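You operate a simulated robot arm through the tools that you are given. There is no shell and no other tool. Be economical: measure what you need, move in short steps, check, and stop when the job is done.

Carry out the task below with a simulated two-armed robot. There is one attempt and no reset: what you move stays moved.

JOB
Wipe up the spill on the top of the front bench with the blue cloth and put it back.

The check looks at the end state, three seconds after you hand in, the way a careful person would. Anything else that was tipped, shoved, dropped, spilled or broken makes it a failure. Flat cloth is picked up by pressing the open fingertips on it (5 to 10 N) and closing them slowly along it; thin cloth reads only 2 to 8 mm in the jaws.

ROBOT AND FRAMES
Two 7-joint arms with two-finger parallel grippers on one trunk, on a base that drives. Base frame: it is fixed to the floor where the robot stands at the start and does not move with it; the origin is under the middle of the robot, x ahead of it, y to its left, z up; the surface under the hand at the start is at about z = 0.76. Readings come in m, degrees, newtons and seconds.
The left shoulder is at the start at [0.02, 0.17, 1.028], the right one opposite. With the tool pointing down near the work surface each hand reaches from about 0.22 to 0.68 m from the robot's upright axis, wherever it stands, measured 20 degrees to its own side. Payload 3.8 kg a hand.
The tool frame of a hand sits at the grasp point between the pads (the TCP): z along the fingers, y along the line on which they close. The tips reach 0.03 m beyond it. Largest opening 0.11 m; finger width 0.02, thickness 0.01; the body of the gripper, 0.048 by 0.112 m, starts 0.055 m behind the TCP.
Orientation is that of the tool frame in the base frame, as a unit quaternion [w, x, y, z]. With the fingers straight down and closing along the base's y, the tool's x points along the base's -x, its y along +y and its z along -z.

CONTROLS
- The arms move only by the tool send_rows. It takes "left_plan", "right_plan" or both (then of equal length, played together; a hand with none holds still); each is a list of rows, each a list of 3 entries, a list of its own where there are three numbers: the shift along the base's x, y, z in units of 400 mm (1.0 is 400 mm), then the turn, a rotation vector about the base's x, y, z in units of 60 degrees (1.0 is 60 degrees), then the closure in counts, from 0 (fully open) to 255 (shut). In form: [[[tx, ty, tz], [wx, wy, wz], hand], ...]. A call has 1 to 8 rows; each row is the pose to reach, as a shift and turn from the pose commanded when the call began. A call with a number of a shift or a turn outside -1 to 1 is refused whole. A row lasts 0.2 s, in which the tool goes at most 0.05 m and 8.6 degrees; a call with a longer step from one row to the next is refused whole, and so is a gripper value outside its range. A pose out of reach is approached as far as the arm can. The call stops where the force on the tool passes 40 N (or 10 N more than at its start, if that is more) or the arm is blocked; 0.2 s more then pass. Each finger travels about 0.072 m/s and halts on what it meets, pressing with about 21 N; the grip force reading is that of the motor and also rises with nothing between the fingers. The clock runs only during rows and for 0.2 s after the last one: add rows that repeat a pose to give the fingers time. It gives the time, the measured TCP pose, the force on the tool (base axes), the opening and the grip force at its end, in the units of the frame above (readings bear some noise), with the torque about the TCP (base axes, N m) and any sound that the robot's microphone picked up.
- Cameras (640 x 400 px; columns grow to the right, rows downward): "scene" is now at [0.1106, 0.0202, 1.195]; the picture's right is [0.23, -0.97, 0.00], its down [-0.39, -0.09, -0.92] and it looks along [0.89, 0.21, -0.40] (base axes); focal length 279 px, centre (320, 200). "left" rides on the left gripper at [0.072, -0.017, -0.103] in its tool frame; the picture's right is [0.23, 0.97, 0.00], its down [-0.76, 0.18, -0.62] and it looks along [-0.61, 0.14, 0.78] (tool axes); focal length 222 px, centre (320, 200). "right" rides on the right gripper at [0.072, 0.017, -0.103] in its tool frame; the picture's right is [-0.23, 0.97, 0.00], its down [-0.76, -0.18, -0.62] and it looks along [-0.61, -0.14, 0.78] (tool axes); focal length 222 px, centre (320, 200). There is no depth. A picture from a camera that has moved, and an enlarged one, comes with that camera's place and axes in the base frame and with its lens.
- grab_frame(camera): a new picture of that camera. No time passes.
- lift_body(by): slides the trunk up (or, below 0, down) by that many m; the arms and the scene camera ride with it, the base frame stays. It gives what a move gives, with no picture.
- base_move(legs): drives the robot by 1 to 6 legs, each [ahead, turn to the left] in m and degrees, along the robot's own axes; the way and the turn of a leg run together, so that a leg with both is an arc; at most 1.5 m and 180 degrees a leg. The arms and the cameras ride along, it lands a little off, and it stops where it bumps. It gives what a move gives.
- aim_head(pan, tilt): turns the head with the scene camera to pan (to the left, within 80 degrees either way) and tilt (down, from -29 to 69), counted from straight ahead of the robot. It gives what a move gives.
- close_up(camera, box): a new picture of the part [left, top, right, bottom] of that camera's present view, enlarged. No time passes.
- close_job(): hands the job in; it is judged then, once.

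Work in short steps. Places have to be worked out from the pictures, the camera data and where the tool is seen: move nearer, look again, correct. Check each grasp and each placing, and mend what went wrong. You have 120 turns and 92 pictures in all, those below and enlarged ones among them. Open the grippers and draw the arms clear of the work before you hand the job in, unless the task says otherwise; then end with one line.

The tools are called after "Call:" by a JSON object that holds its "op" and its "data". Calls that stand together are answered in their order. send_rows: Moves the arms, as the interface text tells. Its arguments: {"type":"object","properties":{"left_plan":{"type":"array"},"right_plan":{"type":"array"}},"required":[]} The other tools are called the same way: lift_body (by) slides the trunk up or down; base_move (legs) drives the base; aim_head (pan, tilt) turns the head that bears the scene camera; grab_frame (camera) takes a picture; close_up (camera, box) takes an enlarged picture of a part of a camera's view; close_job () hands the job in.

At the start:

```text
time_s: 0.0
left_position: [0.4816, 0.3298, 1.0129]
left_ee_rot: [0.0, 0.0, 1.0, 0.0]
left_ft_force: [0.6, -0.2, -0.5]
left_moment: [-0.01, 0.01, 0.01]
left_width: 0.1102
left_grasp_force: 0.1
right_position: [0.4913, -0.0525, 1.0731]
right_ee_rot: [-0.001, 0.0, 1.0, 0.002]
right_ft_force: [-0.4, -0.6, -0.1]
right_moment: [-0.01, 0.01, 0.01]
right_width: 0.1099
right_grasp_force: 0.1
trunk travel left (down, up): [-0.125, 0.445]
robot x, y, heading: [0.0004, -0.0039, 0.2]
head pan, tilt: [13.0, 23.7]
```

scene: 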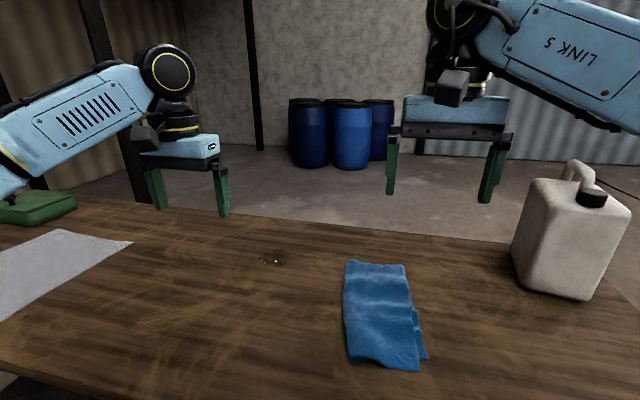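
right: 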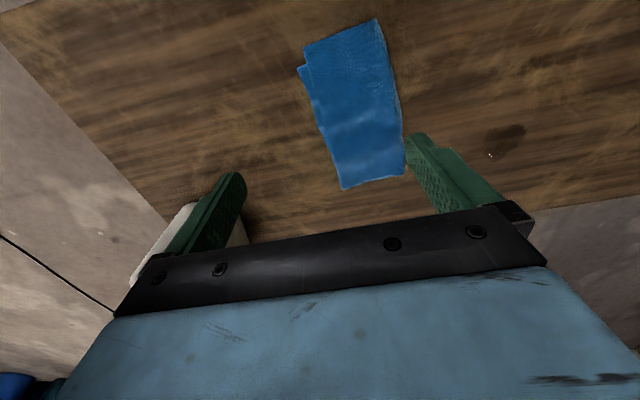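
left: 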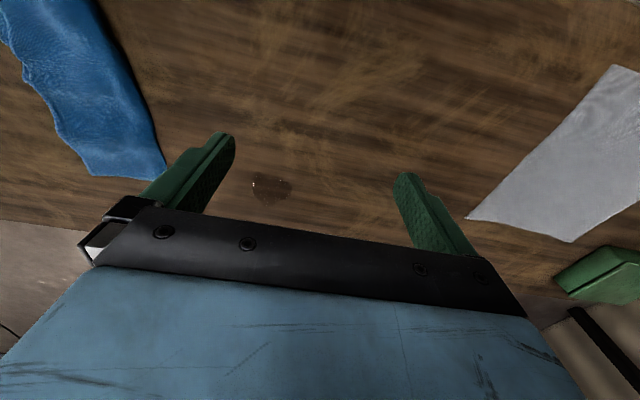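

The spill looks to be near (0.68, 0.28) and the cloth spans about x 0.43–0.72, y −0.07–0.09. I'll enlarge the spill and the cloth, then check for other benches.

Call:
{"op": "close_up", "data": {"camera": "scene", "box": [220, 220, 460, 370]}}

Call:
{"op": "aim_head", "data": {"pan": 0, "tilt": 50}}

Call:
{"op": "grab_frame", "data": {"camera": "scene"}}

```text
2.67 times, centred on (340, 295) of scene
camera zoom: at [0.1106, 0.0202, 1.195], right [0.23, -0.97, 0.0], down [-0.39, -0.09, -0.92], along [0.89, 0.21, -0.4], focal length 745 px, centre (267, -53)
```

zoom: 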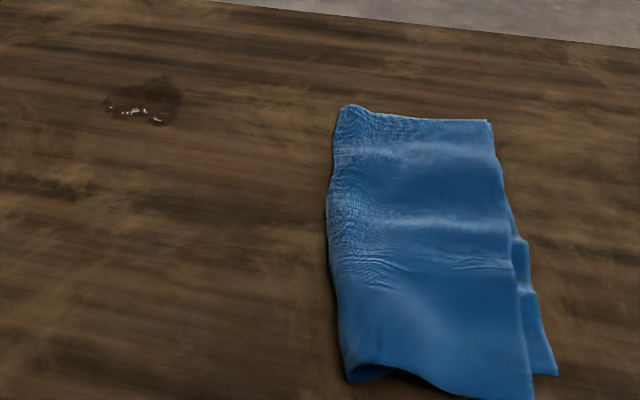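

```text
time_s: 0.9
left_position: [0.4812, 0.33, 1.0131]
left_ee_rot: [-0.001, 0.0, 1.0, 0.0]
left_ft_force: [0.4, -0.6, 0.0]
left_moment: [0.01, -0.04, -0.02]
left_width: 0.1099
left_grasp_force: 0.1
right_position: [0.4916, -0.0529, 1.0744]
right_ee_rot: [0.0, 0.0, 1.0, 0.001]
right_ft_force: [-0.7, 0.5, 0.6]
right_moment: [0.0, -0.01, -0.03]
right_width: 0.1102
right_grasp_force: 0.0
trunk travel left (down, up): [-0.125, 0.445]
robot x, y, heading: [-0.0025, -0.0035, -0.1]
head pan, tilt: [0.0, 50.0]
```

```text
87 pictures are left
camera scene: at [0.0975, -0.0007, 1.1554], right [0.0, -1.0, 0.0], down [-0.77, 0.0, -0.64], along [0.64, 0.0, -0.77], focal length 279 px, centre (320, 200)
```

scene: 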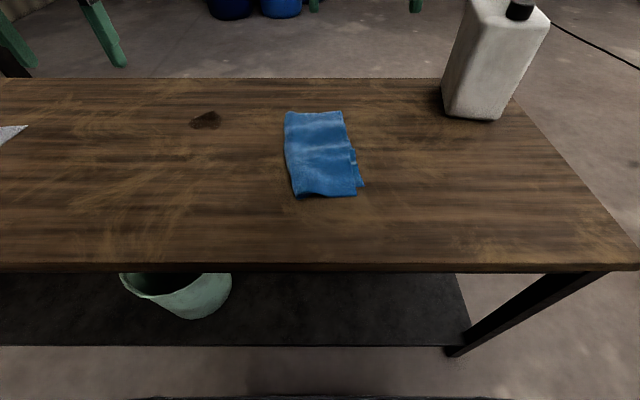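

This bench runs from x≈0.30 to 0.87, with the spill at about (0.68, 0.28), just past the left hand's reach. I look down and to the sides to see how far I can drive forward and whether other benches are in view.

Call:
{"op": "aim_head", "data": {"pan": 0, "tilt": 69}}

Call:
{"op": "grab_frame", "data": {"camera": "scene"}}

Call:
{"op": "aim_head", "data": {"pan": 60, "tilt": 35}}

Call:
{"op": "grab_frame", "data": {"camera": "scene"}}

Call:
{"op": "close_up", "data": {"camera": "left", "box": [200, 130, 360, 230]}}

```text
time_s: 1.7
left_position: [0.4813, 0.3304, 1.0139]
left_ee_rot: [0.0, -0.002, 1.0, 0.0]
left_ft_force: [0.0, 0.3, -1.1]
left_moment: [0.02, 0.02, 0.02]
left_width: 0.1101
left_grasp_force: 0.0
right_position: [0.4915, -0.0532, 1.0756]
right_ee_rot: [-0.001, 0.0, 1.0, 0.001]
right_ft_force: [0.6, 0.0, -0.2]
right_moment: [0.03, 0.01, 0.01]
right_width: 0.1096
right_grasp_force: 0.0
trunk travel left (down, up): [-0.125, 0.445]
robot x, y, heading: [-0.0002, -0.0014, 0.1]
head pan, tilt: [0.0, 68.8]
```

```text
86 pictures are left
camera scene: at [0.0765, -0.0007, 1.1334], right [0.0, -1.0, 0.0], down [-0.93, 0.0, -0.36], along [0.36, 0.0, -0.93], focal length 279 px, centre (320, 200)
```

scene: 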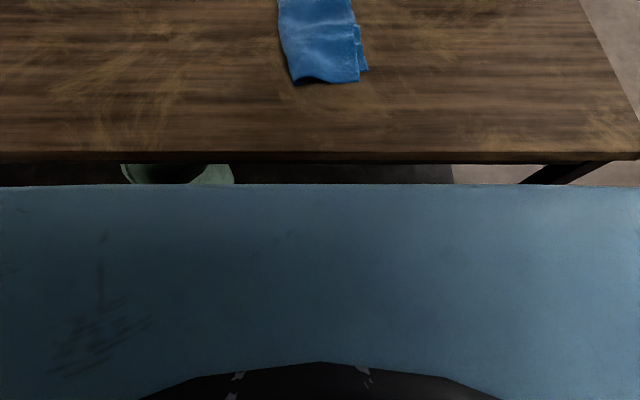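

```text
time_s: 3.0
left_position: [0.4813, 0.3293, 1.0133]
left_ee_rot: [0.0, -0.001, 1.0, 0.0]
left_ft_force: [0.6, -0.1, -0.4]
left_moment: [-0.01, 0.0, 0.0]
left_width: 0.1097
left_grasp_force: 0.1
right_position: [0.4909, -0.0536, 1.074]
right_ee_rot: [-0.001, 0.0, 1.0, 0.001]
right_ft_force: [0.0, -0.5, -0.2]
right_moment: [0.02, -0.01, 0.0]
right_width: 0.11
right_grasp_force: 0.0
trunk travel left (down, up): [-0.125, 0.445]
robot x, y, heading: [0.0021, -0.0022, 0.0]
head pan, tilt: [60.0, 35.0]
```

```text
85 pictures are left
camera scene: at [0.0646, 0.0755, 1.177], right [0.87, -0.5, 0.0], down [-0.29, -0.5, -0.82], along [0.41, 0.71, -0.57], focal length 279 px, centre (320, 200)
```

scene: 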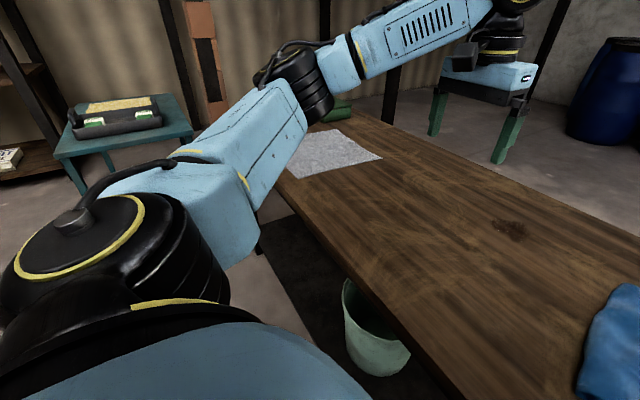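

```text
4.00 times, centred on (280, 180) of left
camera zoom: at [0.4099, 0.3128, 1.1162], right [-0.23, 0.97, 0.0], down [0.76, 0.18, 0.62], along [0.61, 0.14, -0.78], focal length 888 px, centre (480, 280)
```

zoom: 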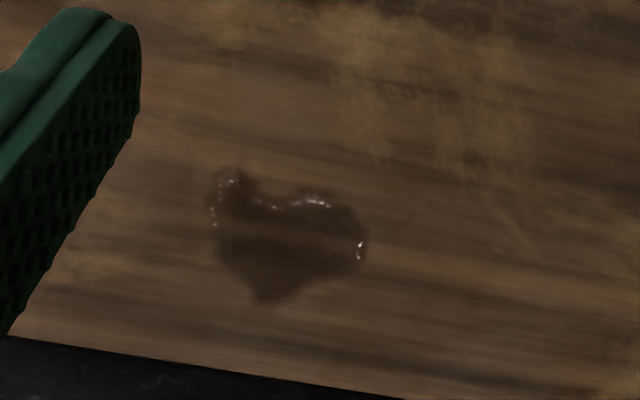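

The spill is about 8 cm across, centred near (0.685, 0.278). I see floor about 0.19 m ahead of the axis, so there is roughly 0.1 m of room; I drive forward 0.09 m in two legs.

Call:
{"op": "base_move", "data": {"legs": [[0.05, 0], [0.04, 0]]}}

Call:
{"op": "aim_head", "data": {"pan": 10, "tilt": 45}}

Call:
{"op": "grab_frame", "data": {"camera": "scene"}}

```text
time_s: 4.4
left_position: [0.571, 0.329, 1.0128]
left_ee_rot: [-0.001, 0.0, 1.0, 0.0]
left_ft_force: [-0.1, -0.2, -0.1]
left_moment: [0.02, 0.03, -0.01]
left_width: 0.1101
left_grasp_force: 0.0
right_position: [0.5815, -0.0536, 1.0718]
right_ee_rot: [-0.001, 0.0, 1.0, 0.0]
right_ft_force: [-0.2, -0.6, 0.1]
right_moment: [-0.01, 0.02, -0.02]
right_width: 0.11
right_grasp_force: 0.2
trunk travel left (down, up): [-0.125, 0.445]
robot x, y, heading: [0.0879, -0.0003, -0.0]
head pan, tilt: [60.0, 35.0]
```

```text
time_s: 5.6
left_position: [0.5686, 0.3302, 1.0132]
left_ee_rot: [0.0, 0.0, 1.0, 0.0]
left_ft_force: [0.6, -0.6, -0.3]
left_moment: [-0.02, 0.0, 0.01]
left_width: 0.1101
left_grasp_force: 0.0
right_position: [0.5802, -0.0537, 1.0748]
right_ee_rot: [-0.001, 0.001, 1.0, 0.001]
right_ft_force: [0.2, 0.1, 0.4]
right_moment: [0.0, 0.04, 0.0]
right_width: 0.1103
right_grasp_force: 0.1
trunk travel left (down, up): [-0.125, 0.445]
robot x, y, heading: [0.0883, -0.0018, -0.0]
head pan, tilt: [10.0, 45.0]
```

```text
83 pictures are left
camera scene: at [0.189, 0.0134, 1.1623], right [0.17, -0.98, 0.0], down [-0.7, -0.12, -0.71], along [0.7, 0.12, -0.71], focal length 279 px, centre (320, 200)
```

scene: 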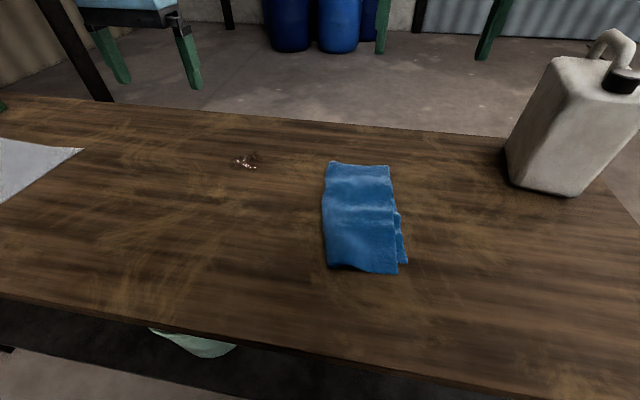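

The base moved 0.088 m with no bump. I clear the right hand back and up to the right first, away from the jug and the left hand's path.

Call:
{"op": "send_rows", "data": {"right_plan": [[[-0.06, -0.09, 0.05], [0, 0, 0], 0], [[-0.12, -0.18, 0.1], [0, 0, 0], 0], [[-0.18, -0.27, 0.12], [0, 0, 0], 0], [[-0.24, -0.36, 0.12], [0, 0, 0], 0], [[-0.3, -0.45, 0.12], [0, 0, 0], 0], [[-0.36, -0.53, 0.12], [0, 0, 0], 0], [[-0.4, -0.6, 0.12], [0, 0, 0], 0]]}}

Call:
{"op": "send_rows", "data": {"left_plan": [[[0.0, -0.1, -0.04], [0, 0, 0], 60], [[0.01, -0.2, -0.08], [0, 0, 0], 116], [[0.02, -0.3, -0.12], [0, 0, 0], 116], [[0.02, -0.4, -0.16], [0, 0, 0], 116], [[0.03, -0.5, -0.2], [0, 0, 0], 116], [[0.03, -0.6, -0.24], [0, 0, 0], 116], [[0.03, -0.7, -0.28], [0, 0, 0], 116], [[0.03, -0.785, -0.3], [0, 0, 0], 116]]}}

Call:
{"op": "grab_frame", "data": {"camera": "left"}}

Call:
{"op": "grab_frame", "data": {"camera": "scene"}}

```text
time_s: 7.2
left_position: [0.5694, 0.3291, 1.0134]
left_ee_rot: [0.0, 0.001, 1.0, 0.0]
left_ft_force: [-1.0, -0.9, 0.2]
left_moment: [0.01, 0.0, -0.01]
left_width: 0.11
left_grasp_force: 0.0
right_position: [0.4175, -0.2946, 1.1224]
right_ee_rot: [-0.001, 0.0, 1.0, 0.001]
right_ft_force: [0.0, -0.1, 1.2]
right_moment: [0.01, -0.01, -0.01]
right_width: 0.1101
right_grasp_force: 0.0
trunk travel left (down, up): [-0.125, 0.445]
robot x, y, heading: [0.0874, -0.0022, 0.1]
head pan, tilt: [10.0, 45.0]
```

```text
time_s: 9.0
left_position: [0.5807, 0.0165, 0.8945]
left_ee_rot: [0.001, -0.002, 1.0, 0.0]
left_ft_force: [0.0, -0.3, -1.0]
left_moment: [0.0, 0.01, -0.01]
left_width: 0.0602
left_grasp_force: 0.1
right_position: [0.4184, -0.2939, 1.1201]
right_ee_rot: [0.0, 0.0, 1.0, 0.002]
right_ft_force: [-0.4, 0.6, -0.5]
right_moment: [0.01, -0.01, 0.0]
right_width: 0.1099
right_grasp_force: 0.2
trunk travel left (down, up): [-0.125, 0.445]
robot x, y, heading: [0.0922, 0.002, -0.0]
head pan, tilt: [10.0, 45.0]
```

```text
82 pictures are left
camera left: at [0.5096, -0.001, 0.9975], right [-0.23, 0.97, 0.0], down [0.76, 0.18, 0.62], along [0.61, 0.14, -0.78], focal length 222 px, centre (320, 200)
```

left: 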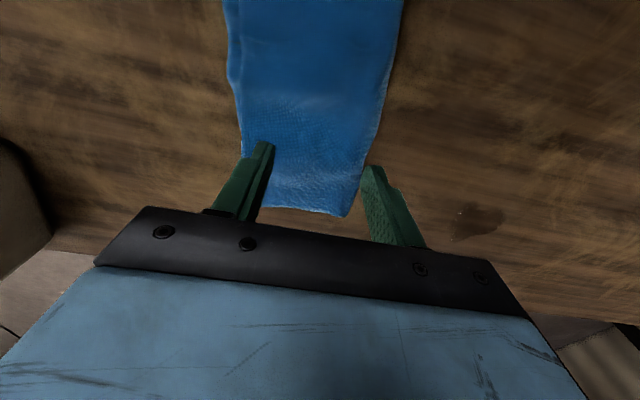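

```text
81 pictures are left
camera scene: at [0.189, 0.0129, 1.1623], right [0.17, -0.98, 0.0], down [-0.7, -0.12, -0.71], along [0.7, 0.12, -0.71], focal length 279 px, centre (320, 200)
```

scene: 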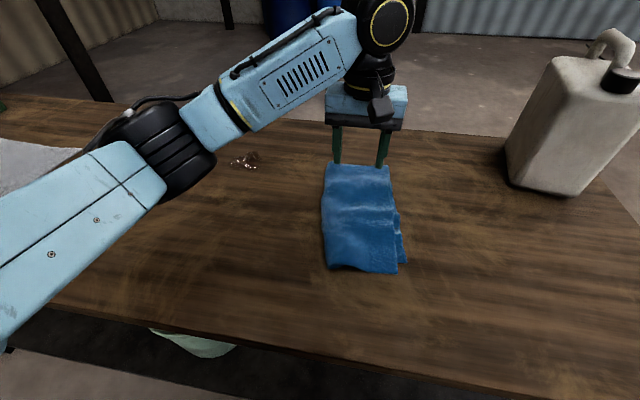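

Fingers are centred over the cloth at (0.58, 0.017). I descend to about 1.5 cm above it, then ease down.

Call:
{"op": "send_rows", "data": {"left_plan": [[[0, 0, -0.1], [0, 0, 0], 116], [[0, 0, -0.2], [0, 0, 0], 116], [[0, 0, -0.225], [0, 0, 0], 116], [[0, 0, -0.225], [0, 0, 0], 116]]}}

Call:
{"op": "grab_frame", "data": {"camera": "left"}}

Call:
{"op": "close_up", "data": {"camera": "scene", "box": [280, 100, 440, 200]}}

```text
time_s: 10.0
left_position: [0.581, 0.017, 0.8045]
left_ee_rot: [-0.001, -0.001, 1.0, -0.001]
left_ft_force: [-0.6, 0.2, 0.3]
left_moment: [-0.03, -0.02, -0.04]
left_width: 0.0601
left_grasp_force: 0.1
right_position: [0.4192, -0.2927, 1.1213]
right_ee_rot: [0.0, 0.0, 1.0, 0.001]
right_ft_force: [0.8, -0.5, 0.2]
right_moment: [0.0, 0.01, 0.0]
right_width: 0.11
right_grasp_force: 0.1
trunk travel left (down, up): [-0.125, 0.445]
robot x, y, heading: [0.0834, 0.0018, -0.1]
head pan, tilt: [10.0, 45.0]
```

```text
80 pictures are left
camera left: at [0.5108, -0.0001, 0.9079], right [-0.23, 0.97, 0.0], down [0.76, 0.18, 0.62], along [0.61, 0.14, -0.78], focal length 222 px, centre (320, 200)
```

left: 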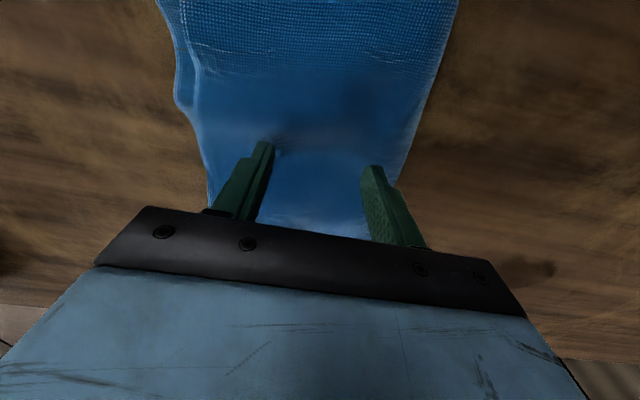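

```text
4.00 times, centred on (360, 150) of scene
camera zoom: at [0.189, 0.0133, 1.1623], right [0.17, -0.98, 0.0], down [-0.7, -0.12, -0.71], along [0.7, 0.12, -0.71], focal length 1118 px, centre (160, 400)
```

zoom: 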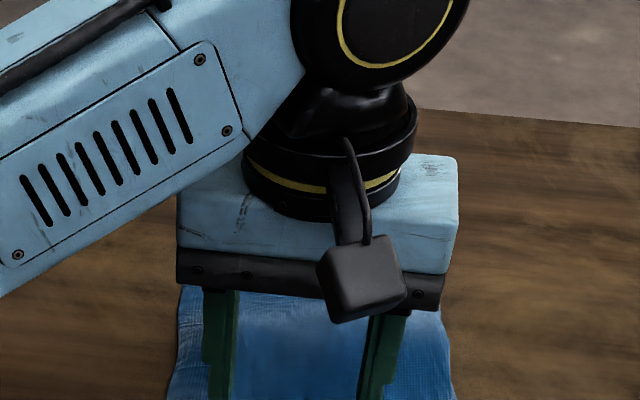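

Tips are over the cloth, one near each side but inside. I ease down in small steps until I feel 5–10 N.

Call:
{"op": "send_rows", "data": {"left_plan": [[[0, 0, -0.01], [0, 0, 0], 116], [[0, 0, -0.02], [0, 0, 0], 116], [[0, 0, -0.025], [0, 0, 0], 116]]}}

```text
time_s: 10.8
left_position: [0.582, 0.0173, 0.7938]
left_ee_rot: [0.0, -0.002, 1.0, 0.001]
left_ft_force: [-0.1, 0.0, 1.1]
left_moment: [0.0, 0.0, 0.01]
left_width: 0.06
left_grasp_force: 0.1
right_position: [0.4196, -0.2933, 1.1211]
right_ee_rot: [-0.001, 0.0, 1.0, 0.001]
right_ft_force: [0.6, -0.4, 0.1]
right_moment: [0.02, 0.04, 0.03]
right_width: 0.1099
right_grasp_force: 0.0
trunk travel left (down, up): [-0.125, 0.445]
robot x, y, heading: [0.0852, -0.0012, -0.2]
head pan, tilt: [10.0, 45.0]
```

Barely touching. Continue down a few millimetres.

Call:
{"op": "send_rows", "data": {"left_plan": [[[0, 0, -0.005], [0, 0, 0], 116], [[0, 0, -0.01], [0, 0, 0], 116]]}}

```text
time_s: 11.4
left_position: [0.5807, 0.0163, 0.7909]
left_ee_rot: [0.003, 0.0, 1.0, 0.0]
left_ft_force: [1.2, 5.3, 18.6]
left_moment: [0.27, 0.03, -0.04]
left_width: 0.06
left_grasp_force: 0.4
right_position: [0.4173, -0.2927, 1.1213]
right_ee_rot: [0.0, 0.0, 1.0, 0.001]
right_ft_force: [0.7, 0.0, -0.3]
right_moment: [0.0, -0.01, -0.03]
right_width: 0.1102
right_grasp_force: 0.0
trunk travel left (down, up): [-0.125, 0.445]
robot x, y, heading: [0.0899, 0.0019, -0.1]
head pan, tilt: [10.0, 45.0]
```

18.6 N is a bit much, so I back off 2.5 mm of command.

Call:
{"op": "send_rows", "data": {"left_plan": [[[0, 0, 0.006], [0, 0, 0], 116]]}}

```text
time_s: 11.8
left_position: [0.5817, 0.0149, 0.7927]
left_ee_rot: [0.001, -0.001, 1.0, 0.0]
left_ft_force: [2.8, 0.9, 11.1]
left_moment: [0.11, -0.1, 0.02]
left_width: 0.0601
left_grasp_force: 0.2
right_position: [0.4192, -0.2925, 1.1201]
right_ee_rot: [0.0, 0.001, 1.0, 0.001]
right_ft_force: [-0.7, -0.1, -0.7]
right_moment: [0.03, -0.01, -0.02]
right_width: 0.1102
right_grasp_force: 0.1
trunk travel left (down, up): [-0.125, 0.445]
robot x, y, heading: [0.0918, 0.0012, 0.1]
head pan, tilt: [10.0, 45.0]
```

About 11 N now; I ease slightly and close slowly.

Call:
{"op": "send_rows", "data": {"left_plan": [[[0, 0, 0.002], [0, 0, 0], 132], [[0, 0, 0.002], [0, 0, 0], 150], [[0, 0, 0.002], [0, 0, 0], 168], [[0, 0, 0.002], [0, 0, 0], 186], [[0, 0, 0.002], [0, 0, 0], 204], [[0, 0, 0.002], [0, 0, 0], 222], [[0, 0, 0.002], [0, 0, 0], 240], [[0, 0, 0.002], [0, 0, 0], 255]]}}

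Call:
{"op": "grab_frame", "data": {"camera": "left"}}

```text
time_s: 13.6
left_position: [0.5809, 0.0148, 0.7921]
left_ee_rot: [0.0, 0.0, 1.0, 0.0]
left_ft_force: [0.0, 0.4, 3.2]
left_moment: [0.0, 0.06, -0.02]
left_width: 0.0134
left_grasp_force: 21.0
right_position: [0.4199, -0.2943, 1.1207]
right_ee_rot: [-0.001, 0.0, 1.0, 0.001]
right_ft_force: [-0.9, 0.7, 0.2]
right_moment: [-0.01, 0.0, 0.01]
right_width: 0.1101
right_grasp_force: 0.1
trunk travel left (down, up): [-0.125, 0.445]
robot x, y, heading: [0.0892, -0.0017, -0.2]
head pan, tilt: [10.0, 45.0]
```

```text
78 pictures are left
camera left: at [0.5094, -0.0017, 0.8953], right [-0.23, 0.97, 0.0], down [0.76, 0.18, 0.62], along [0.61, 0.14, -0.78], focal length 222 px, centre (320, 200)
```

left: 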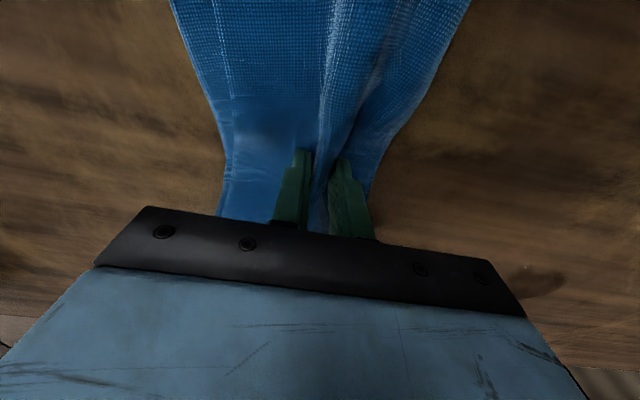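

A ridge of cloth is gripped (13 mm, 21 N). I drag the cloth, just lightly off the table, the first part of the way to the spill.

Call:
{"op": "send_rows", "data": {"left_plan": [[[0, 0, 0.012], [0, 0, 0], 255], [[0.02, 0.05, 0.015], [0, 0, 0], 255], [[0.045, 0.115, 0.015], [0, 0, 0], 255], [[0.07, 0.18, 0.015], [0, 0, 0], 255], [[0.095, 0.245, 0.015], [0, 0, 0], 255], [[0.12, 0.31, 0.015], [0, 0, 0], 255]]}}

Call:
{"op": "grab_frame", "data": {"camera": "scene"}}

Call:
{"op": "grab_frame", "data": {"camera": "left"}}

```text
time_s: 15.0
left_position: [0.6299, 0.1381, 0.798]
left_ee_rot: [0.0, 0.0, 1.0, 0.0]
left_ft_force: [0.5, -0.1, 1.0]
left_moment: [0.0, -0.01, 0.03]
left_width: 0.0134
left_grasp_force: 20.6
right_position: [0.4191, -0.2934, 1.1206]
right_ee_rot: [-0.001, 0.0, 1.0, 0.0]
right_ft_force: [-0.3, 0.3, -0.4]
right_moment: [-0.01, -0.01, -0.01]
right_width: 0.1102
right_grasp_force: 0.1
trunk travel left (down, up): [-0.125, 0.445]
robot x, y, heading: [0.0869, -0.0018, -0.1]
head pan, tilt: [10.0, 45.0]
```

```text
77 pictures are left
camera scene: at [0.189, 0.0135, 1.1623], right [0.17, -0.98, 0.0], down [-0.7, -0.12, -0.71], along [0.7, 0.12, -0.71], focal length 279 px, centre (320, 200)
```

scene: 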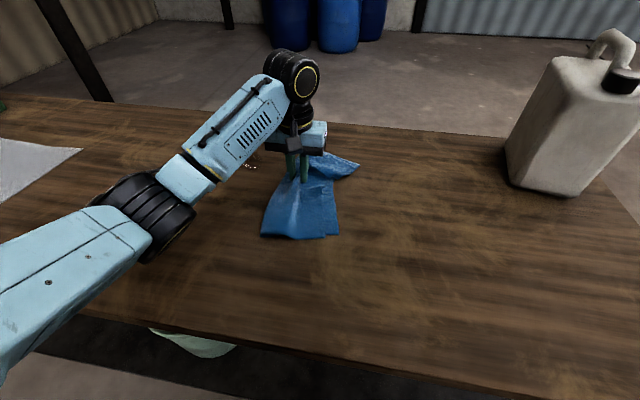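

```text
76 pictures are left
camera left: at [0.5588, 0.121, 0.9018], right [-0.23, 0.97, 0.0], down [0.76, 0.18, 0.62], along [0.61, 0.14, -0.78], focal length 222 px, centre (320, 200)
```

left: 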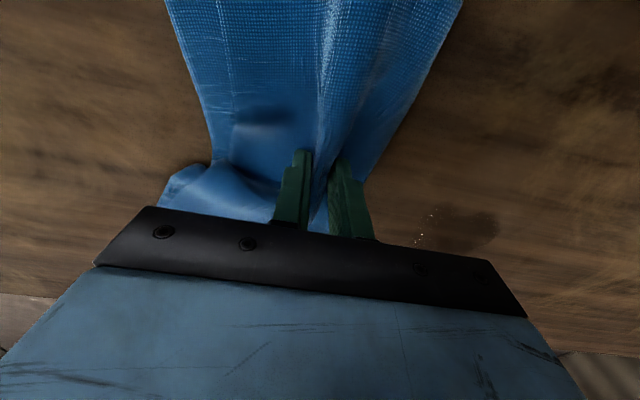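

The cloth follows well. I carry it the rest of the way to the spill centre.

Call:
{"op": "send_rows", "data": {"left_plan": [[[0.03, 0.07, 0.005], [0, 0, 0], 255], [[0.055, 0.14, 0.005], [0, 0, 0], 255], [[0.08, 0.21, 0.005], [0, 0, 0], 255], [[0.105, 0.28, 0.005], [0, 0, 0], 255], [[0.13, 0.345, 0.005], [0, 0, 0], 255], [[0.13, 0.345, -0.005], [0, 0, 0], 255]]}}

Call:
{"op": "grab_frame", "data": {"camera": "left"}}

Call:
{"op": "grab_frame", "data": {"camera": "scene"}}

```text
time_s: 16.4
left_position: [0.6825, 0.277, 0.7976]
left_ee_rot: [0.0, -0.001, 1.0, 0.0]
left_ft_force: [-0.6, -0.9, 0.0]
left_moment: [0.0, -0.01, 0.0]
left_width: 0.0132
left_grasp_force: 20.8
right_position: [0.4188, -0.2932, 1.1202]
right_ee_rot: [0.0, 0.0, 1.0, 0.001]
right_ft_force: [1.5, -0.5, -0.5]
right_moment: [0.0, 0.03, 0.0]
right_width: 0.1101
right_grasp_force: 0.0
trunk travel left (down, up): [-0.125, 0.445]
robot x, y, heading: [0.0849, -0.0024, -0.0]
head pan, tilt: [10.0, 45.0]
```

```text
75 pictures are left
camera left: at [0.6109, 0.2598, 0.9001], right [-0.23, 0.97, 0.0], down [0.76, 0.18, 0.62], along [0.61, 0.14, -0.78], focal length 222 px, centre (320, 200)
```

left: 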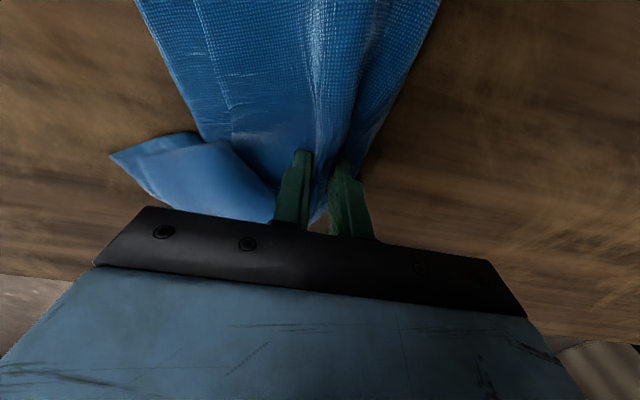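

```text
74 pictures are left
camera scene: at [0.189, 0.0133, 1.1623], right [0.17, -0.98, 0.0], down [-0.7, -0.12, -0.71], along [0.7, 0.12, -0.71], focal length 279 px, centre (320, 200)
```

scene: 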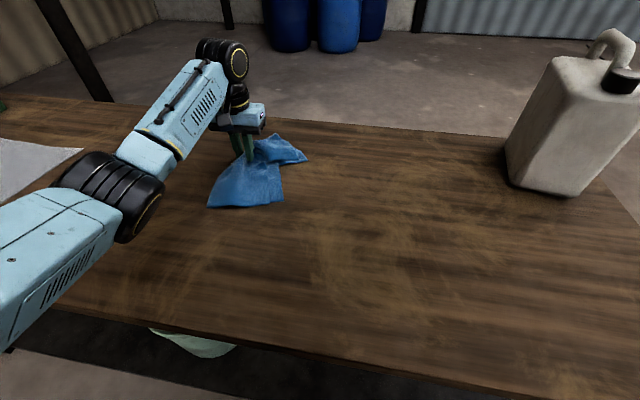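

Cloth lies over the spill. I press down and check the force.

Call:
{"op": "send_rows", "data": {"left_plan": [[[0, 0, -0.01], [0, 0, 0], 255], [[0, 0, -0.018], [0, 0, 0], 255]]}}

```text
time_s: 17.0
left_position: [0.6823, 0.276, 0.7915]
left_ee_rot: [0.002, 0.0, 1.0, 0.0]
left_ft_force: [0.3, -0.8, 11.9]
left_moment: [-0.1, 0.04, 0.03]
left_width: 0.0136
left_grasp_force: 21.0
right_position: [0.4185, -0.294, 1.121]
right_ee_rot: [0.0, -0.001, 1.0, 0.003]
right_ft_force: [0.7, -0.2, 0.0]
right_moment: [-0.03, -0.01, 0.02]
right_width: 0.11
right_grasp_force: 0.1
trunk travel left (down, up): [-0.125, 0.445]
robot x, y, heading: [0.0868, -0.0012, 0.0]
head pan, tilt: [10.0, 45.0]
```

Pressing with 12 N, good. I wipe back and forth across the spill.

Call:
{"op": "send_rows", "data": {"left_plan": [[[0, 0.08, 0], [0, 0, 0], 255], [[0.05, 0.12, 0], [0, 0, 0], 255], [[0.06, 0.03, 0], [0, 0, 0], 255], [[0.06, -0.08, 0], [0, 0, 0], 255], [[0.02, -0.12, 0], [0, 0, 0], 255], [[-0.0, -0.03, 0], [0, 0, 0], 255], [[-0.0, 0.06, 0], [0, 0, 0], 255], [[-0.03, 0.12, 0], [0, 0, 0], 255]]}}

Call:
{"op": "send_rows", "data": {"left_plan": [[[-0.03, -0.09, 0], [0, 0, 0], 255], [[-0.03, -0.18, 0], [0, 0, 0], 255], [[-0.06, -0.24, 0], [0, 0, 0], 255], [[-0.07, -0.14, 0], [0, 0, 0], 255], [[-0.07, -0.04, 0], [0, 0, 0], 255], [[0.02, -0.06, 0], [0, 0, 0], 255], [[0.1, -0.12, 0], [0, 0, 0], 255], [[0.03, -0.12, 0], [0, 0, 0], 255]]}}

Call:
{"op": "grab_frame", "data": {"camera": "scene"}}

Call:
{"op": "grab_frame", "data": {"camera": "left"}}

```text
time_s: 18.8
left_position: [0.6686, 0.3255, 0.7913]
left_ee_rot: [0.005, 0.0, 1.0, 0.002]
left_ft_force: [6.6, -9.7, 26.0]
left_moment: [-0.28, -0.07, 0.03]
left_width: 0.0131
left_grasp_force: 21.1
right_position: [0.4185, -0.2942, 1.1204]
right_ee_rot: [0.0, 0.0, 1.0, 0.002]
right_ft_force: [0.5, 0.6, -0.6]
right_moment: [-0.02, -0.02, 0.0]
right_width: 0.1102
right_grasp_force: 0.0
trunk travel left (down, up): [-0.125, 0.445]
robot x, y, heading: [0.089, -0.0003, 0.1]
head pan, tilt: [10.0, 45.0]
```

```text
time_s: 20.6
left_position: [0.6822, 0.2747, 0.7924]
left_ee_rot: [0.004, 0.001, 1.0, 0.0]
left_ft_force: [8.3, -0.3, 19.7]
left_moment: [0.04, -0.21, 0.05]
left_width: 0.0131
left_grasp_force: 21.4
right_position: [0.4187, -0.2947, 1.1209]
right_ee_rot: [0.0, 0.0, 1.0, 0.002]
right_ft_force: [-0.5, 1.0, -0.3]
right_moment: [-0.05, -0.01, 0.01]
right_width: 0.1099
right_grasp_force: 0.0
trunk travel left (down, up): [-0.125, 0.445]
robot x, y, heading: [0.0845, -0.0034, -0.3]
head pan, tilt: [10.0, 45.0]
```

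```text
73 pictures are left
camera scene: at [0.1881, 0.0128, 1.1624], right [0.17, -0.98, 0.0], down [-0.7, -0.12, -0.71], along [0.7, 0.12, -0.71], focal length 279 px, centre (320, 200)
```

scene: 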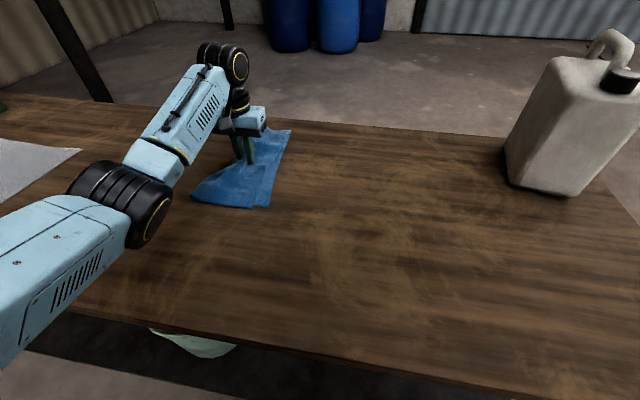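

```text
72 pictures are left
camera left: at [0.6099, 0.2586, 0.8943], right [-0.22, 0.97, 0.0], down [0.76, 0.18, 0.63], along [0.61, 0.14, -0.78], focal length 222 px, centre (320, 200)
```

left: 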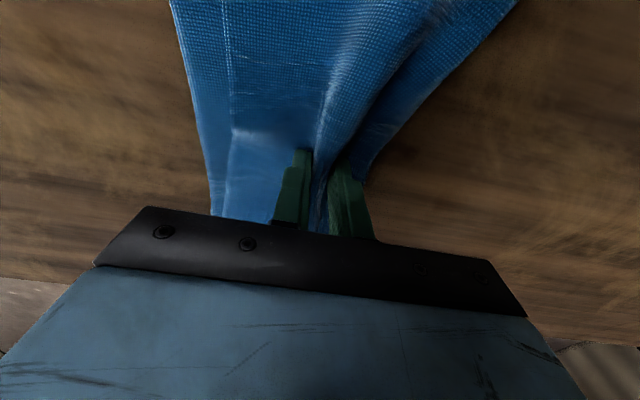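

I ease off and draw the cloth part of the way back to see whether the spill is gone.

Call:
{"op": "send_rows", "data": {"left_plan": [[[0, 0, 0.02], [0, 0, 0], 255], [[-0.03, -0.07, 0.025], [0, 0, 0], 255], [[-0.055, -0.14, 0.025], [0, 0, 0], 255], [[-0.08, -0.21, 0.025], [0, 0, 0], 255], [[-0.105, -0.28, 0.025], [0, 0, 0], 255], [[-0.13, -0.345, 0.025], [0, 0, 0], 255], [[-0.15, -0.4, 0.025], [0, 0, 0], 255]]}}

Call:
{"op": "grab_frame", "data": {"camera": "scene"}}

Call:
{"op": "grab_frame", "data": {"camera": "left"}}

```text
time_s: 22.2
left_position: [0.623, 0.1157, 0.7992]
left_ee_rot: [0.0, -0.001, 1.0, 0.001]
left_ft_force: [0.6, 0.5, -0.5]
left_moment: [-0.02, 0.01, 0.02]
left_width: 0.013
left_grasp_force: 21.0
right_position: [0.4186, -0.2932, 1.12]
right_ee_rot: [-0.001, 0.0, 1.0, 0.001]
right_ft_force: [0.0, 0.7, 0.0]
right_moment: [0.05, -0.01, 0.01]
right_width: 0.1099
right_grasp_force: 0.0
trunk travel left (down, up): [-0.125, 0.445]
robot x, y, heading: [0.087, 0.0014, -0.1]
head pan, tilt: [10.0, 45.0]
```

```text
71 pictures are left
camera scene: at [0.189, 0.0132, 1.1623], right [0.17, -0.98, 0.0], down [-0.7, -0.12, -0.71], along [0.7, 0.12, -0.71], focal length 279 px, centre (320, 200)
```

scene: 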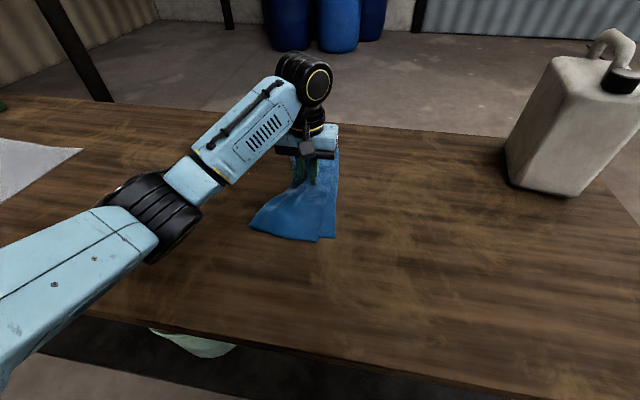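

```text
70 pictures are left
camera left: at [0.5509, 0.0984, 0.9025], right [-0.23, 0.97, 0.0], down [0.76, 0.18, 0.62], along [0.61, 0.14, -0.78], focal length 222 px, centre (320, 200)
```

left: 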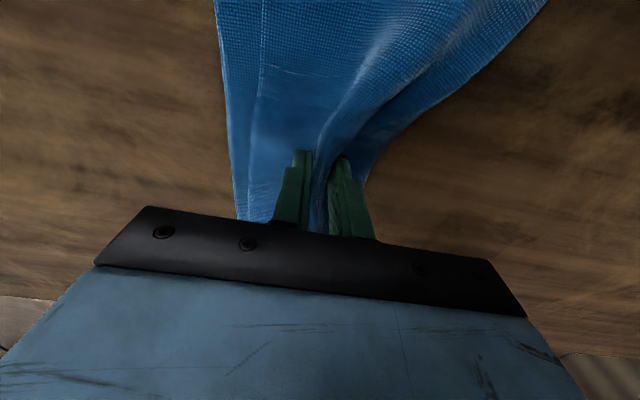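

The spot seems clean in the wrist view; I enlarge it to be sure.

Call:
{"op": "close_up", "data": {"camera": "left", "box": [380, 120, 620, 270]}}

```text
2.67 times, centred on (500, 195) of left
camera zoom: at [0.5509, 0.0984, 0.9025], right [-0.23, 0.97, 0.0], down [0.76, 0.18, 0.62], along [0.61, 0.14, -0.78], focal length 592 px, centre (-160, 213)
```

zoom: 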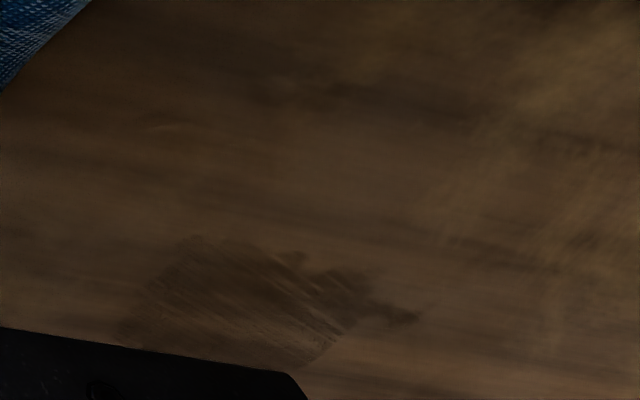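

A smeared remnant is still there (about x 0.645–0.71, y 0.235–0.335). I go back and wipe in systematic lines.

Call:
{"op": "send_rows", "data": {"left_plan": [[[0.01, 0.1, 0], [0, 0, 0], 255], [[0.03, 0.2, 0], [0, 0, 0], 255], [[0.04, 0.26, -0.024], [0, 0, 0], 255], [[0.04, 0.36, -0.024], [0, 0, 0], 255], [[0.04, 0.46, -0.024], [0, 0, 0], 255], [[0.04, 0.57, -0.024], [0, 0, 0], 255], [[0.09, 0.57, -0.024], [0, 0, 0], 255], [[0.09, 0.46, -0.024], [0, 0, 0], 255]]}}

Call:
{"op": "send_rows", "data": {"left_plan": [[[0, -0.1, 0], [0, 0, 0], 255], [[0, -0.2, 0], [0, 0, 0], 255], [[0.05, -0.2, 0], [0, 0, 0], 255], [[0.05, -0.1, 0], [0, 0, 0], 255], [[0.05, 0.0, 0], [0, 0, 0], 255], [[0.05, 0.1, 0], [0, 0, 0], 255], [[0.1, 0.1, 0], [0, 0, 0], 255], [[0.1, 0, 0], [0, 0, 0], 255]]}}

Call:
{"op": "send_rows", "data": {"left_plan": [[[0, -0.1, 0], [0, 0, 0], 255], [[0, -0.2, 0], [0, 0, 0], 255], [[0.05, -0.2, 0], [0, 0, 0], 255], [[0.05, -0.1, 0], [0, 0, 0], 255], [[0.05, 0.0, 0], [0, 0, 0], 255], [[0.05, 0.08, 0], [0, 0, 0], 255], [[-0.02, 0.0, 0], [0, 0, 0], 255], [[-0.1, -0.08, 0], [0, 0, 0], 255]]}}

```text
time_s: 24.0
left_position: [0.6578, 0.3035, 0.7911]
left_ee_rot: [0.005, -0.003, 1.0, 0.002]
left_ft_force: [1.2, 13.9, 33.8]
left_moment: [0.37, 0.11, -0.03]
left_width: 0.013
left_grasp_force: 21.4
right_position: [0.4165, -0.294, 1.1226]
right_ee_rot: [0.001, -0.001, 1.0, 0.002]
right_ft_force: [0.0, 0.5, 0.4]
right_moment: [0.01, -0.01, 0.02]
right_width: 0.1099
right_grasp_force: 0.0
trunk travel left (down, up): [-0.125, 0.445]
robot x, y, heading: [0.0893, -0.0006, -0.0]
head pan, tilt: [10.0, 45.0]
```

```text
time_s: 25.8
left_position: [0.694, 0.301, 0.7916]
left_ee_rot: [0.002, -0.001, 1.0, 0.002]
left_ft_force: [1.7, 7.5, 19.9]
left_moment: [0.23, -0.03, 0.06]
left_width: 0.0131
left_grasp_force: 21.3
right_position: [0.4172, -0.2942, 1.1212]
right_ee_rot: [0.0, 0.001, 1.0, 0.001]
right_ft_force: [-0.4, -1.2, -0.1]
right_moment: [0.03, -0.02, 0.04]
right_width: 0.1099
right_grasp_force: 0.0
trunk travel left (down, up): [-0.125, 0.445]
robot x, y, heading: [0.0895, 0.001, -0.2]
head pan, tilt: [10.0, 45.0]
```

```text
time_s: 27.6
left_position: [0.6544, 0.2749, 0.7925]
left_ee_rot: [0.001, -0.001, 1.0, 0.001]
left_ft_force: [4.7, 6.1, 13.8]
left_moment: [0.18, -0.13, 0.01]
left_width: 0.0127
left_grasp_force: 21.1
right_position: [0.4185, -0.293, 1.1216]
right_ee_rot: [0.0, -0.001, 1.0, 0.001]
right_ft_force: [-0.6, 0.5, -0.2]
right_moment: [-0.03, 0.0, 0.0]
right_width: 0.11
right_grasp_force: 0.0
trunk travel left (down, up): [-0.125, 0.445]
robot x, y, heading: [0.0865, -0.0003, 0.0]
head pan, tilt: [10.0, 45.0]
```

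I draw the cloth back clear of the spot to check again.

Call:
{"op": "send_rows", "data": {"left_plan": [[[0, 0, 0.02], [0, 0, 0], 255], [[-0.02, -0.08, 0.025], [0, 0, 0], 255], [[-0.04, -0.16, 0.025], [0, 0, 0], 255], [[-0.06, -0.24, 0.025], [0, 0, 0], 255], [[-0.09, -0.33, 0.025], [0, 0, 0], 255], [[-0.12, -0.42, 0.025], [0, 0, 0], 255], [[-0.15, -0.51, 0.025], [0, 0, 0], 255], [[-0.16, -0.56, 0.025], [0, 0, 0], 255]]}}

Call:
{"op": "close_up", "data": {"camera": "left", "box": [400, 100, 640, 250]}}

Call:
{"op": "close_up", "data": {"camera": "scene", "box": [160, 100, 400, 250]}}

```text
time_s: 29.4
left_position: [0.5923, 0.0436, 0.7997]
left_ee_rot: [0.0, -0.001, 1.0, 0.0]
left_ft_force: [0.3, 0.6, 1.2]
left_moment: [0.01, -0.03, 0.02]
left_width: 0.0128
left_grasp_force: 20.3
right_position: [0.4195, -0.2938, 1.1206]
right_ee_rot: [-0.001, 0.0, 1.0, 0.002]
right_ft_force: [0.7, -0.8, 0.7]
right_moment: [0.0, -0.01, -0.01]
right_width: 0.11
right_grasp_force: 0.2
trunk travel left (down, up): [-0.125, 0.445]
robot x, y, heading: [0.087, 0.0028, -0.1]
head pan, tilt: [10.0, 45.0]
```

```text
2.67 times, centred on (520, 175) of left
camera zoom: at [0.5209, 0.0264, 0.9027], right [-0.23, 0.97, 0.0], down [0.76, 0.18, 0.62], along [0.61, 0.14, -0.78], focal length 592 px, centre (-213, 267)
```

zoom: 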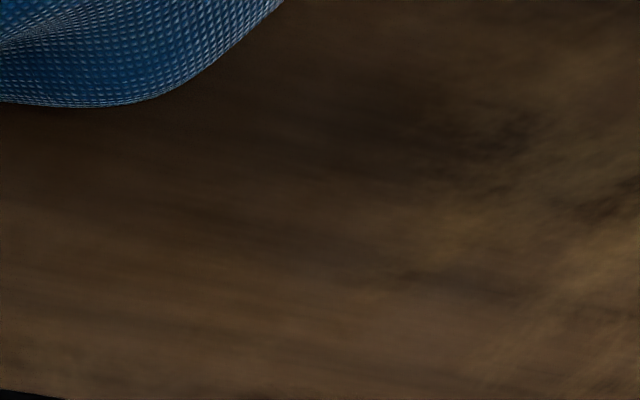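

```text
2.67 times, centred on (280, 175) of scene
camera zoom: at [0.189, 0.0132, 1.1623], right [0.17, -0.98, 0.0], down [-0.7, -0.12, -0.71], along [0.7, 0.12, -0.71], focal length 745 px, centre (427, 267)
```

zoom: 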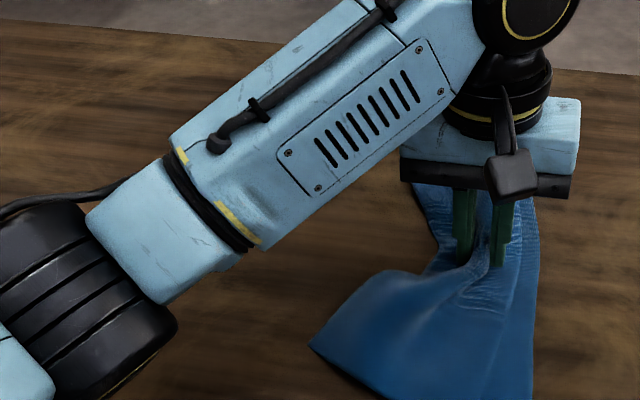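

The spot's place falls below that crop; I look at the lower part of the wrist view.

Call:
{"op": "close_up", "data": {"camera": "left", "box": [400, 190, 640, 340]}}

Call:
{"op": "grab_frame", "data": {"camera": "right"}}

```text
2.67 times, centred on (520, 265) of left
camera zoom: at [0.5209, 0.0264, 0.9027], right [-0.23, 0.97, 0.0], down [0.76, 0.18, 0.62], along [0.61, 0.14, -0.78], focal length 592 px, centre (-213, 27)
```

zoom: 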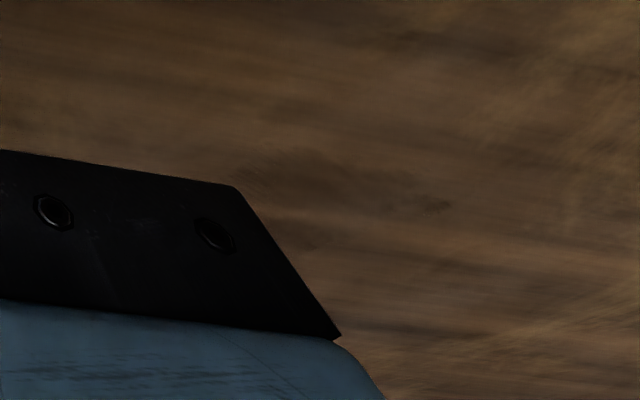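

```text
65 pictures are left
camera right: at [0.3463, -0.2764, 1.2243], right [0.23, 0.97, 0.0], down [0.76, -0.18, 0.62], along [0.61, -0.14, -0.78], focal length 222 px, centre (320, 200)
```

right: 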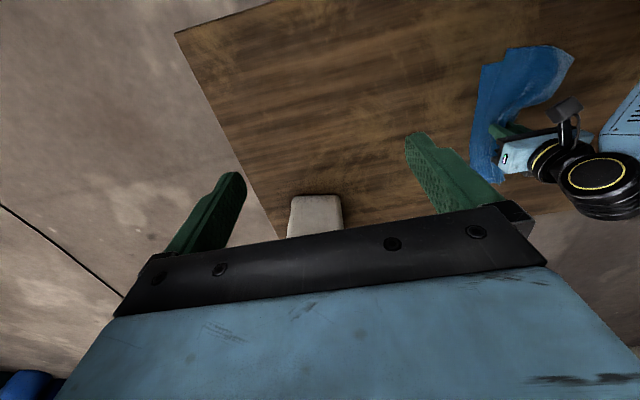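

A faint remnant remains at about x 0.65–0.69, y 0.235–0.33. I go back for another, denser set of strokes.

Call:
{"op": "send_rows", "data": {"left_plan": [[[0.03, 0.1, 0], [0, 0, 0], 255], [[0.06, 0.2, 0], [0, 0, 0], 255], [[0.09, 0.3, 0], [0, 0, 0], 255], [[0.12, 0.4, 0], [0, 0, 0], 255], [[0.13, 0.45, -0.022], [0, 0, 0], 255], [[0.13, 0.54, -0.022], [0, 0, 0], 255], [[0.13, 0.64, -0.022], [0, 0, 0], 255], [[0.13, 0.75, -0.022], [0, 0, 0], 255]]}}

Call:
{"op": "send_rows", "data": {"left_plan": [[[0.035, 0.0, 0], [0, 0, 0], 255], [[0.035, -0.1, 0], [0, 0, 0], 255], [[0.035, -0.2, 0], [0, 0, 0], 255], [[0.035, -0.3, 0], [0, 0, 0], 255], [[0.07, -0.3, 0], [0, 0, 0], 255], [[0.07, -0.2, 0], [0, 0, 0], 255], [[0.07, -0.1, 0], [0, 0, 0], 255], [[0.07, 0, 0], [0, 0, 0], 255]]}}

Call:
{"op": "send_rows", "data": {"left_plan": [[[0.035, 0.0, 0], [0, 0, 0], 255], [[0.035, -0.1, 0], [0, 0, 0], 255], [[0.035, -0.2, 0], [0, 0, 0], 255], [[0.035, -0.3, 0], [0, 0, 0], 255], [[0.07, -0.3, 0], [0, 0, 0], 255], [[0.07, -0.2, 0], [0, 0, 0], 255], [[0.07, -0.1, 0], [0, 0, 0], 255], [[0.07, 0, 0], [0, 0, 0], 255]]}}

Call:
{"op": "send_rows", "data": {"left_plan": [[[-0.08, -0.02, 0], [0, 0, 0], 255], [[-0.17, -0.04, 0], [0, 0, 0], 255], [[-0.17, -0.12, 0], [0, 0, 0], 255], [[-0.07, -0.12, 0], [0, 0, 0], 255], [[-0.07, -0.2, 0], [0, 0, 0], 255], [[-0.17, -0.2, 0], [0, 0, 0], 255], [[-0.17, -0.29, 0], [0, 0, 0], 255], [[-0.08, -0.29, 0], [0, 0, 0], 255]]}}

```text
time_s: 31.2
left_position: [0.6471, 0.3435, 0.7944]
left_ee_rot: [0.003, 0.001, 1.0, 0.0]
left_ft_force: [0.0, -10.5, 26.3]
left_moment: [-0.57, 0.05, -0.02]
left_width: 0.0138
left_grasp_force: 21.4
right_position: [0.4172, -0.2949, 1.122]
right_ee_rot: [0.001, 0.0, 1.0, 0.002]
right_ft_force: [-0.9, 0.0, 0.4]
right_moment: [0.0, -0.02, -0.02]
right_width: 0.1102
right_grasp_force: 0.0
trunk travel left (down, up): [-0.125, 0.445]
robot x, y, heading: [0.086, -0.0016, -0.1]
head pan, tilt: [10.0, 45.0]
```

```text
time_s: 33.0
left_position: [0.6735, 0.3439, 0.7912]
left_ee_rot: [0.001, 0.0, 1.0, 0.001]
left_ft_force: [-0.2, -6.1, 14.6]
left_moment: [-0.25, 0.01, 0.03]
left_width: 0.0128
left_grasp_force: 21.3
right_position: [0.4181, -0.2933, 1.1207]
right_ee_rot: [0.0, -0.001, 1.0, 0.001]
right_ft_force: [-0.2, 0.2, 0.3]
right_moment: [0.02, 0.01, 0.0]
right_width: 0.11
right_grasp_force: 0.1
trunk travel left (down, up): [-0.125, 0.445]
robot x, y, heading: [0.0847, -0.0013, -0.1]
head pan, tilt: [10.0, 45.0]
```

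```text
time_s: 34.8
left_position: [0.7025, 0.3455, 0.7915]
left_ee_rot: [0.002, 0.0, 1.0, 0.0]
left_ft_force: [-0.2, -6.3, 15.7]
left_moment: [-0.27, 0.04, 0.03]
left_width: 0.0126
left_grasp_force: 20.5
right_position: [0.417, -0.2949, 1.1206]
right_ee_rot: [0.001, 0.001, 1.0, 0.002]
right_ft_force: [-0.2, 1.3, -0.3]
right_moment: [-0.01, 0.0, 0.02]
right_width: 0.1101
right_grasp_force: 0.1
trunk travel left (down, up): [-0.125, 0.445]
robot x, y, heading: [0.0878, -0.0037, 0.1]
head pan, tilt: [10.0, 45.0]
```

```text
time_s: 36.6
left_position: [0.6707, 0.2278, 0.7921]
left_ee_rot: [0.001, 0.001, 1.0, -0.001]
left_ft_force: [-6.6, -1.3, 14.3]
left_moment: [-0.1, 0.22, -0.01]
left_width: 0.0129
left_grasp_force: 20.7
right_position: [0.4166, -0.2948, 1.1219]
right_ee_rot: [0.0, 0.001, 1.0, 0.001]
right_ft_force: [-0.1, -0.8, 0.2]
right_moment: [0.0, 0.0, 0.02]
right_width: 0.1097
right_grasp_force: 0.0
trunk travel left (down, up): [-0.125, 0.445]
robot x, y, heading: [0.086, 0.0, -0.0]
head pan, tilt: [10.0, 45.0]
```

I draw back again to inspect.

Call:
{"op": "send_rows", "data": {"left_plan": [[[0, 0, 0.02], [0, 0, 0], 255], [[-0.04, -0.08, 0.025], [0, 0, 0], 255], [[-0.08, -0.16, 0.025], [0, 0, 0], 255], [[-0.12, -0.24, 0.025], [0, 0, 0], 255], [[-0.16, -0.32, 0.025], [0, 0, 0], 255], [[-0.19, -0.4, 0.025], [0, 0, 0], 255], [[-0.2, -0.47, 0.025], [0, 0, 0], 255]]}}

Call:
{"op": "close_up", "data": {"camera": "left", "box": [400, 190, 640, 340]}}

Call:
{"op": "grab_frame", "data": {"camera": "scene"}}

```text
time_s: 38.2
left_position: [0.5886, 0.0404, 0.7991]
left_ee_rot: [0.0, -0.001, 1.0, 0.0]
left_ft_force: [0.9, -0.5, 0.2]
left_moment: [-0.01, 0.0, 0.04]
left_width: 0.0127
left_grasp_force: 21.3
right_position: [0.419, -0.2939, 1.121]
right_ee_rot: [0.0, 0.0, 1.0, 0.001]
right_ft_force: [0.3, 0.2, -0.9]
right_moment: [0.0, -0.03, 0.0]
right_width: 0.1101
right_grasp_force: 0.0
trunk travel left (down, up): [-0.125, 0.445]
robot x, y, heading: [0.0892, -0.0035, 0.1]
head pan, tilt: [10.0, 45.0]
```

```text
2.67 times, centred on (520, 265) of left
camera zoom: at [0.5168, 0.023, 0.9035], right [-0.23, 0.97, 0.0], down [0.76, 0.18, 0.62], along [0.61, 0.14, -0.78], focal length 592 px, centre (-213, 27)
```

zoom: 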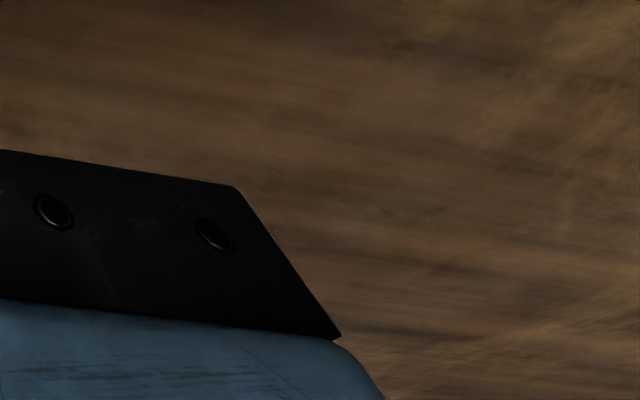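

```text
63 pictures are left
camera scene: at [0.189, 0.0131, 1.1623], right [0.17, -0.98, 0.0], down [-0.7, -0.12, -0.71], along [0.7, 0.12, -0.71], focal length 279 px, centre (320, 200)
```

scene: 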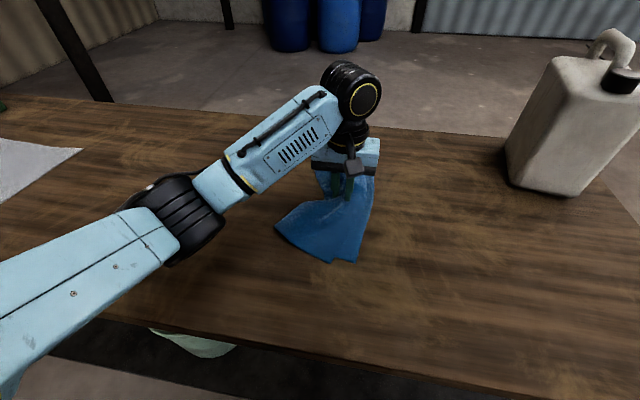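

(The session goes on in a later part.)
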